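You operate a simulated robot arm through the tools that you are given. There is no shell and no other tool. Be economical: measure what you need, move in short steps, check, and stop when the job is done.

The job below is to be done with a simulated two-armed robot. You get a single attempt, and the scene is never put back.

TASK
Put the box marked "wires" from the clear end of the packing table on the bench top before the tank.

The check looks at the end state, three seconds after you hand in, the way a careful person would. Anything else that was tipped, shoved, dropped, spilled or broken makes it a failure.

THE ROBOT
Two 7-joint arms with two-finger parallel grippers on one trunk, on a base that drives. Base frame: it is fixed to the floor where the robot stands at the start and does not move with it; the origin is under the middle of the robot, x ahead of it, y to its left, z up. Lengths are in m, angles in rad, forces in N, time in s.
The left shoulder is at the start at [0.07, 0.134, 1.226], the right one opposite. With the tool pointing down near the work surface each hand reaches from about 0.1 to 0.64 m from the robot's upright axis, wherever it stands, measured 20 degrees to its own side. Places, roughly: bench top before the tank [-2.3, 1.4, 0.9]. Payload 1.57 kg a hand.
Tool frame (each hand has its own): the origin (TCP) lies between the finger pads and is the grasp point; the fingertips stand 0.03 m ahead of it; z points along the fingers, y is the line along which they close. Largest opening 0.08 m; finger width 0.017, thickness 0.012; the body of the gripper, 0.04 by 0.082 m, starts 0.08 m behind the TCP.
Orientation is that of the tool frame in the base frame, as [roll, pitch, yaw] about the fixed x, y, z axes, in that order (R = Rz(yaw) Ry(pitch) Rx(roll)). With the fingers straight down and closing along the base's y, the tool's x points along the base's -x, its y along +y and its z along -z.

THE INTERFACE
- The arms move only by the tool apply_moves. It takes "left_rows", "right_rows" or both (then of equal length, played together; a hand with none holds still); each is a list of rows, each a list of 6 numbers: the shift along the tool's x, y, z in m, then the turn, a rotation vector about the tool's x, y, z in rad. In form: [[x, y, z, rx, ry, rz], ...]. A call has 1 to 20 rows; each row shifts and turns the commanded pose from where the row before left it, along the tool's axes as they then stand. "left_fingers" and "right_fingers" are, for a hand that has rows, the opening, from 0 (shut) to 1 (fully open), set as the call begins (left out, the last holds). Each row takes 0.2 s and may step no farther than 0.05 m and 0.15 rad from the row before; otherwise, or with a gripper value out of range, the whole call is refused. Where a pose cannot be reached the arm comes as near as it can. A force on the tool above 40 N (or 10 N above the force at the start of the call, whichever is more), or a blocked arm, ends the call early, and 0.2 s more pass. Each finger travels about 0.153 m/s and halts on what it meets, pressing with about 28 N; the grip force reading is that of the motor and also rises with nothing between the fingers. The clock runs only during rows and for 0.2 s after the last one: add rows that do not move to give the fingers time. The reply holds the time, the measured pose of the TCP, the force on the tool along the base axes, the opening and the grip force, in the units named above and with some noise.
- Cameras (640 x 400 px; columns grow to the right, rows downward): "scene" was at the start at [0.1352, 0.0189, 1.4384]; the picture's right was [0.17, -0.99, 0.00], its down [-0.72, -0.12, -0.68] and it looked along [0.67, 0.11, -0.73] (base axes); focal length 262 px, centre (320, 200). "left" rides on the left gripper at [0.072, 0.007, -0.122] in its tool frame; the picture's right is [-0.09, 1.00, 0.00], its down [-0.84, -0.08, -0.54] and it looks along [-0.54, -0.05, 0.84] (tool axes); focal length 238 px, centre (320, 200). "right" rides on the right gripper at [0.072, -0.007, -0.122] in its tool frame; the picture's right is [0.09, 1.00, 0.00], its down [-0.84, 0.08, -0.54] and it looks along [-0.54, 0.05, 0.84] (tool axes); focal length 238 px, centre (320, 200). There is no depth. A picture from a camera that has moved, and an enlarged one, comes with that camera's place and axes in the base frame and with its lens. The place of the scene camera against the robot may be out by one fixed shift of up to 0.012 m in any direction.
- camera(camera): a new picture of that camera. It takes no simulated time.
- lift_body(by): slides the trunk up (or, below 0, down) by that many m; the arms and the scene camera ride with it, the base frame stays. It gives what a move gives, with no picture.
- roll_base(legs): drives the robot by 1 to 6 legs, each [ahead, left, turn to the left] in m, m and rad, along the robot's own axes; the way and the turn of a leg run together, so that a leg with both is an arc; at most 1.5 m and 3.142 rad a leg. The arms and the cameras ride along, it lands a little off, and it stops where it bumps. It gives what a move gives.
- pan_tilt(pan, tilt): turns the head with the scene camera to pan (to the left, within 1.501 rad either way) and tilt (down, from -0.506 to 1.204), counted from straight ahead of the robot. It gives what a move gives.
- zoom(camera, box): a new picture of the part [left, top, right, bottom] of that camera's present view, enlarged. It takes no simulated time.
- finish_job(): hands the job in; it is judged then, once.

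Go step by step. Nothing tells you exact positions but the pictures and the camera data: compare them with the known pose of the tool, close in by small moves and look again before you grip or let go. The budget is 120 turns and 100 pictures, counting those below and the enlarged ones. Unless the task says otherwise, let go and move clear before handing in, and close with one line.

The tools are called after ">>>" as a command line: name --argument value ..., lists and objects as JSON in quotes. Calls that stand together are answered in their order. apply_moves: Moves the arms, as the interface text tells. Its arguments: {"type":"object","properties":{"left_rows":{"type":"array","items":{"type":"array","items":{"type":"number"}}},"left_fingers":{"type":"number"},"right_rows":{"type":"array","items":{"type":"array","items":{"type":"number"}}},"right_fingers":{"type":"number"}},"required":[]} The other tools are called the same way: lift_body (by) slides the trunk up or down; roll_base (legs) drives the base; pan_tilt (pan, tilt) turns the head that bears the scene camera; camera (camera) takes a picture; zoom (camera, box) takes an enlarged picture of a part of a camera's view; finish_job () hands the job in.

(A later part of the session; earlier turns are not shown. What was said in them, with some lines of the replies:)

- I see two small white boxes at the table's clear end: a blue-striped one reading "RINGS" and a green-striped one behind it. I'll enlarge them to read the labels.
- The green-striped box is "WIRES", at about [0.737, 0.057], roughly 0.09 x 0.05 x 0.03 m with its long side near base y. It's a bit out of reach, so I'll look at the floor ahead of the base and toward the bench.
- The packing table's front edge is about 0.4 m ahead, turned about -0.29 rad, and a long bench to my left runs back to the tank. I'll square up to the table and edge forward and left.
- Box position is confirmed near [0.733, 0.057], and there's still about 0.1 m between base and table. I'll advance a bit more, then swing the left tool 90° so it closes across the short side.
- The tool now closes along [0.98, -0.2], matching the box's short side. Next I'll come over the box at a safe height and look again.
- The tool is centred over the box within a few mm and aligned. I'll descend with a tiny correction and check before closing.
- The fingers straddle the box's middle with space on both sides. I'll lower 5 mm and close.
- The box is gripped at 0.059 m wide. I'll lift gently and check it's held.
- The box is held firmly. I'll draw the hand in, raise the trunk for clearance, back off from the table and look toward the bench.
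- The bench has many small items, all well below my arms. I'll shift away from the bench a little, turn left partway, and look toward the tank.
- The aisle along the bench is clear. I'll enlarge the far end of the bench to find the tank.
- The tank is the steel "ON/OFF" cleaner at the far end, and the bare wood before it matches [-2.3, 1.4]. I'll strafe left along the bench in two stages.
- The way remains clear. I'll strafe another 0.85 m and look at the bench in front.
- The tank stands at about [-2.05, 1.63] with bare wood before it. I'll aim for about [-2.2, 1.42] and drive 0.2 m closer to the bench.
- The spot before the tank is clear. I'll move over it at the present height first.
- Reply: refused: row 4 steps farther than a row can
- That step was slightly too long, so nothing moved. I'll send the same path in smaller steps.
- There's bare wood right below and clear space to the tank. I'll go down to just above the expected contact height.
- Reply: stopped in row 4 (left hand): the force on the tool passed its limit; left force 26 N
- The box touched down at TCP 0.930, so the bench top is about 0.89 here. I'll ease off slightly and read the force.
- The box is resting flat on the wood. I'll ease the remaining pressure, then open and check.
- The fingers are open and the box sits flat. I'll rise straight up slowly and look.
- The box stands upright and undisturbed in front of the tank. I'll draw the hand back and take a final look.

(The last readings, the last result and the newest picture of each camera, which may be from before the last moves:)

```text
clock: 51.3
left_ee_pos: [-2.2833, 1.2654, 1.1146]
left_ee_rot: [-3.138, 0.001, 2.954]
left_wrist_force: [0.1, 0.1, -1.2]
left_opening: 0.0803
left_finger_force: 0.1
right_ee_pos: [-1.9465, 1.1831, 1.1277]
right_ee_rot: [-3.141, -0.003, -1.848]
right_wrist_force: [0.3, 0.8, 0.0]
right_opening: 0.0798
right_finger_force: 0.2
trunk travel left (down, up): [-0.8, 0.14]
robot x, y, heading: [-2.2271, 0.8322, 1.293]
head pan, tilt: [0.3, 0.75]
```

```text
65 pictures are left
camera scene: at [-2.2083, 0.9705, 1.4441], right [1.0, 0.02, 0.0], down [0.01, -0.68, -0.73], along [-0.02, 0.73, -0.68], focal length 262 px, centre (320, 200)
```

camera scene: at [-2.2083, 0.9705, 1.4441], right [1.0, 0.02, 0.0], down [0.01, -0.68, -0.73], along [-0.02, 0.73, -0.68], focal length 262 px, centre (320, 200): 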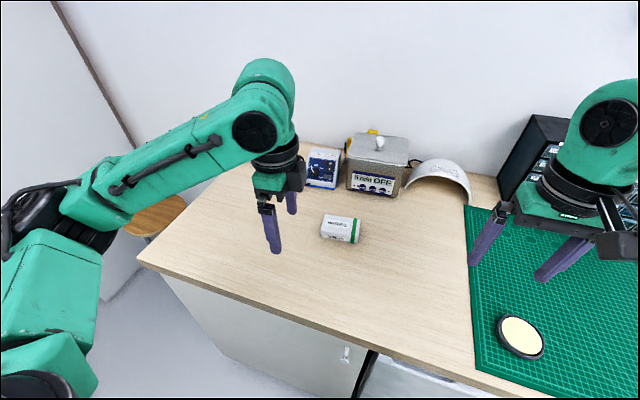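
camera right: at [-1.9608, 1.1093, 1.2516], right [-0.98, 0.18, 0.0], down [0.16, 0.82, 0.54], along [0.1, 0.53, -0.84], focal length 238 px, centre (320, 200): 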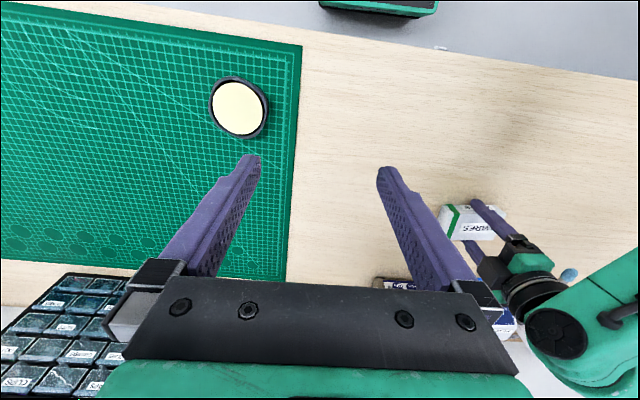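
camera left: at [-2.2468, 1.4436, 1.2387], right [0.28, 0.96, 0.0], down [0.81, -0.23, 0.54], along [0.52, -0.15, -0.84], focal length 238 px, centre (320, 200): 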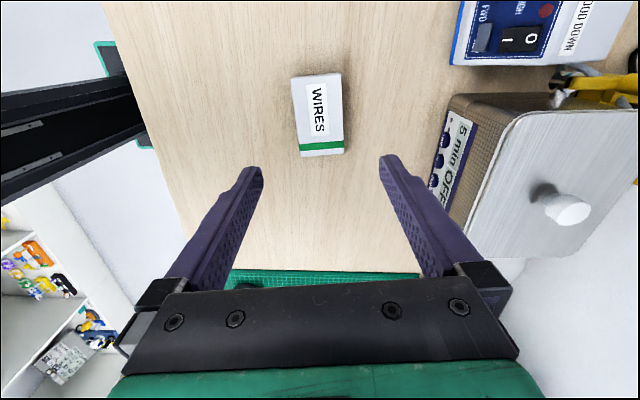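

The "wires" box stands upright on the bench before the tank, the hand is clear and nothing nearby has moved. I'm handing in.

>>> finish_job

```text
The job is handed in.
```

The "wires" box is on the bench top just in front of the tank, lined up with its left half, and I saw nothing else disturbed.
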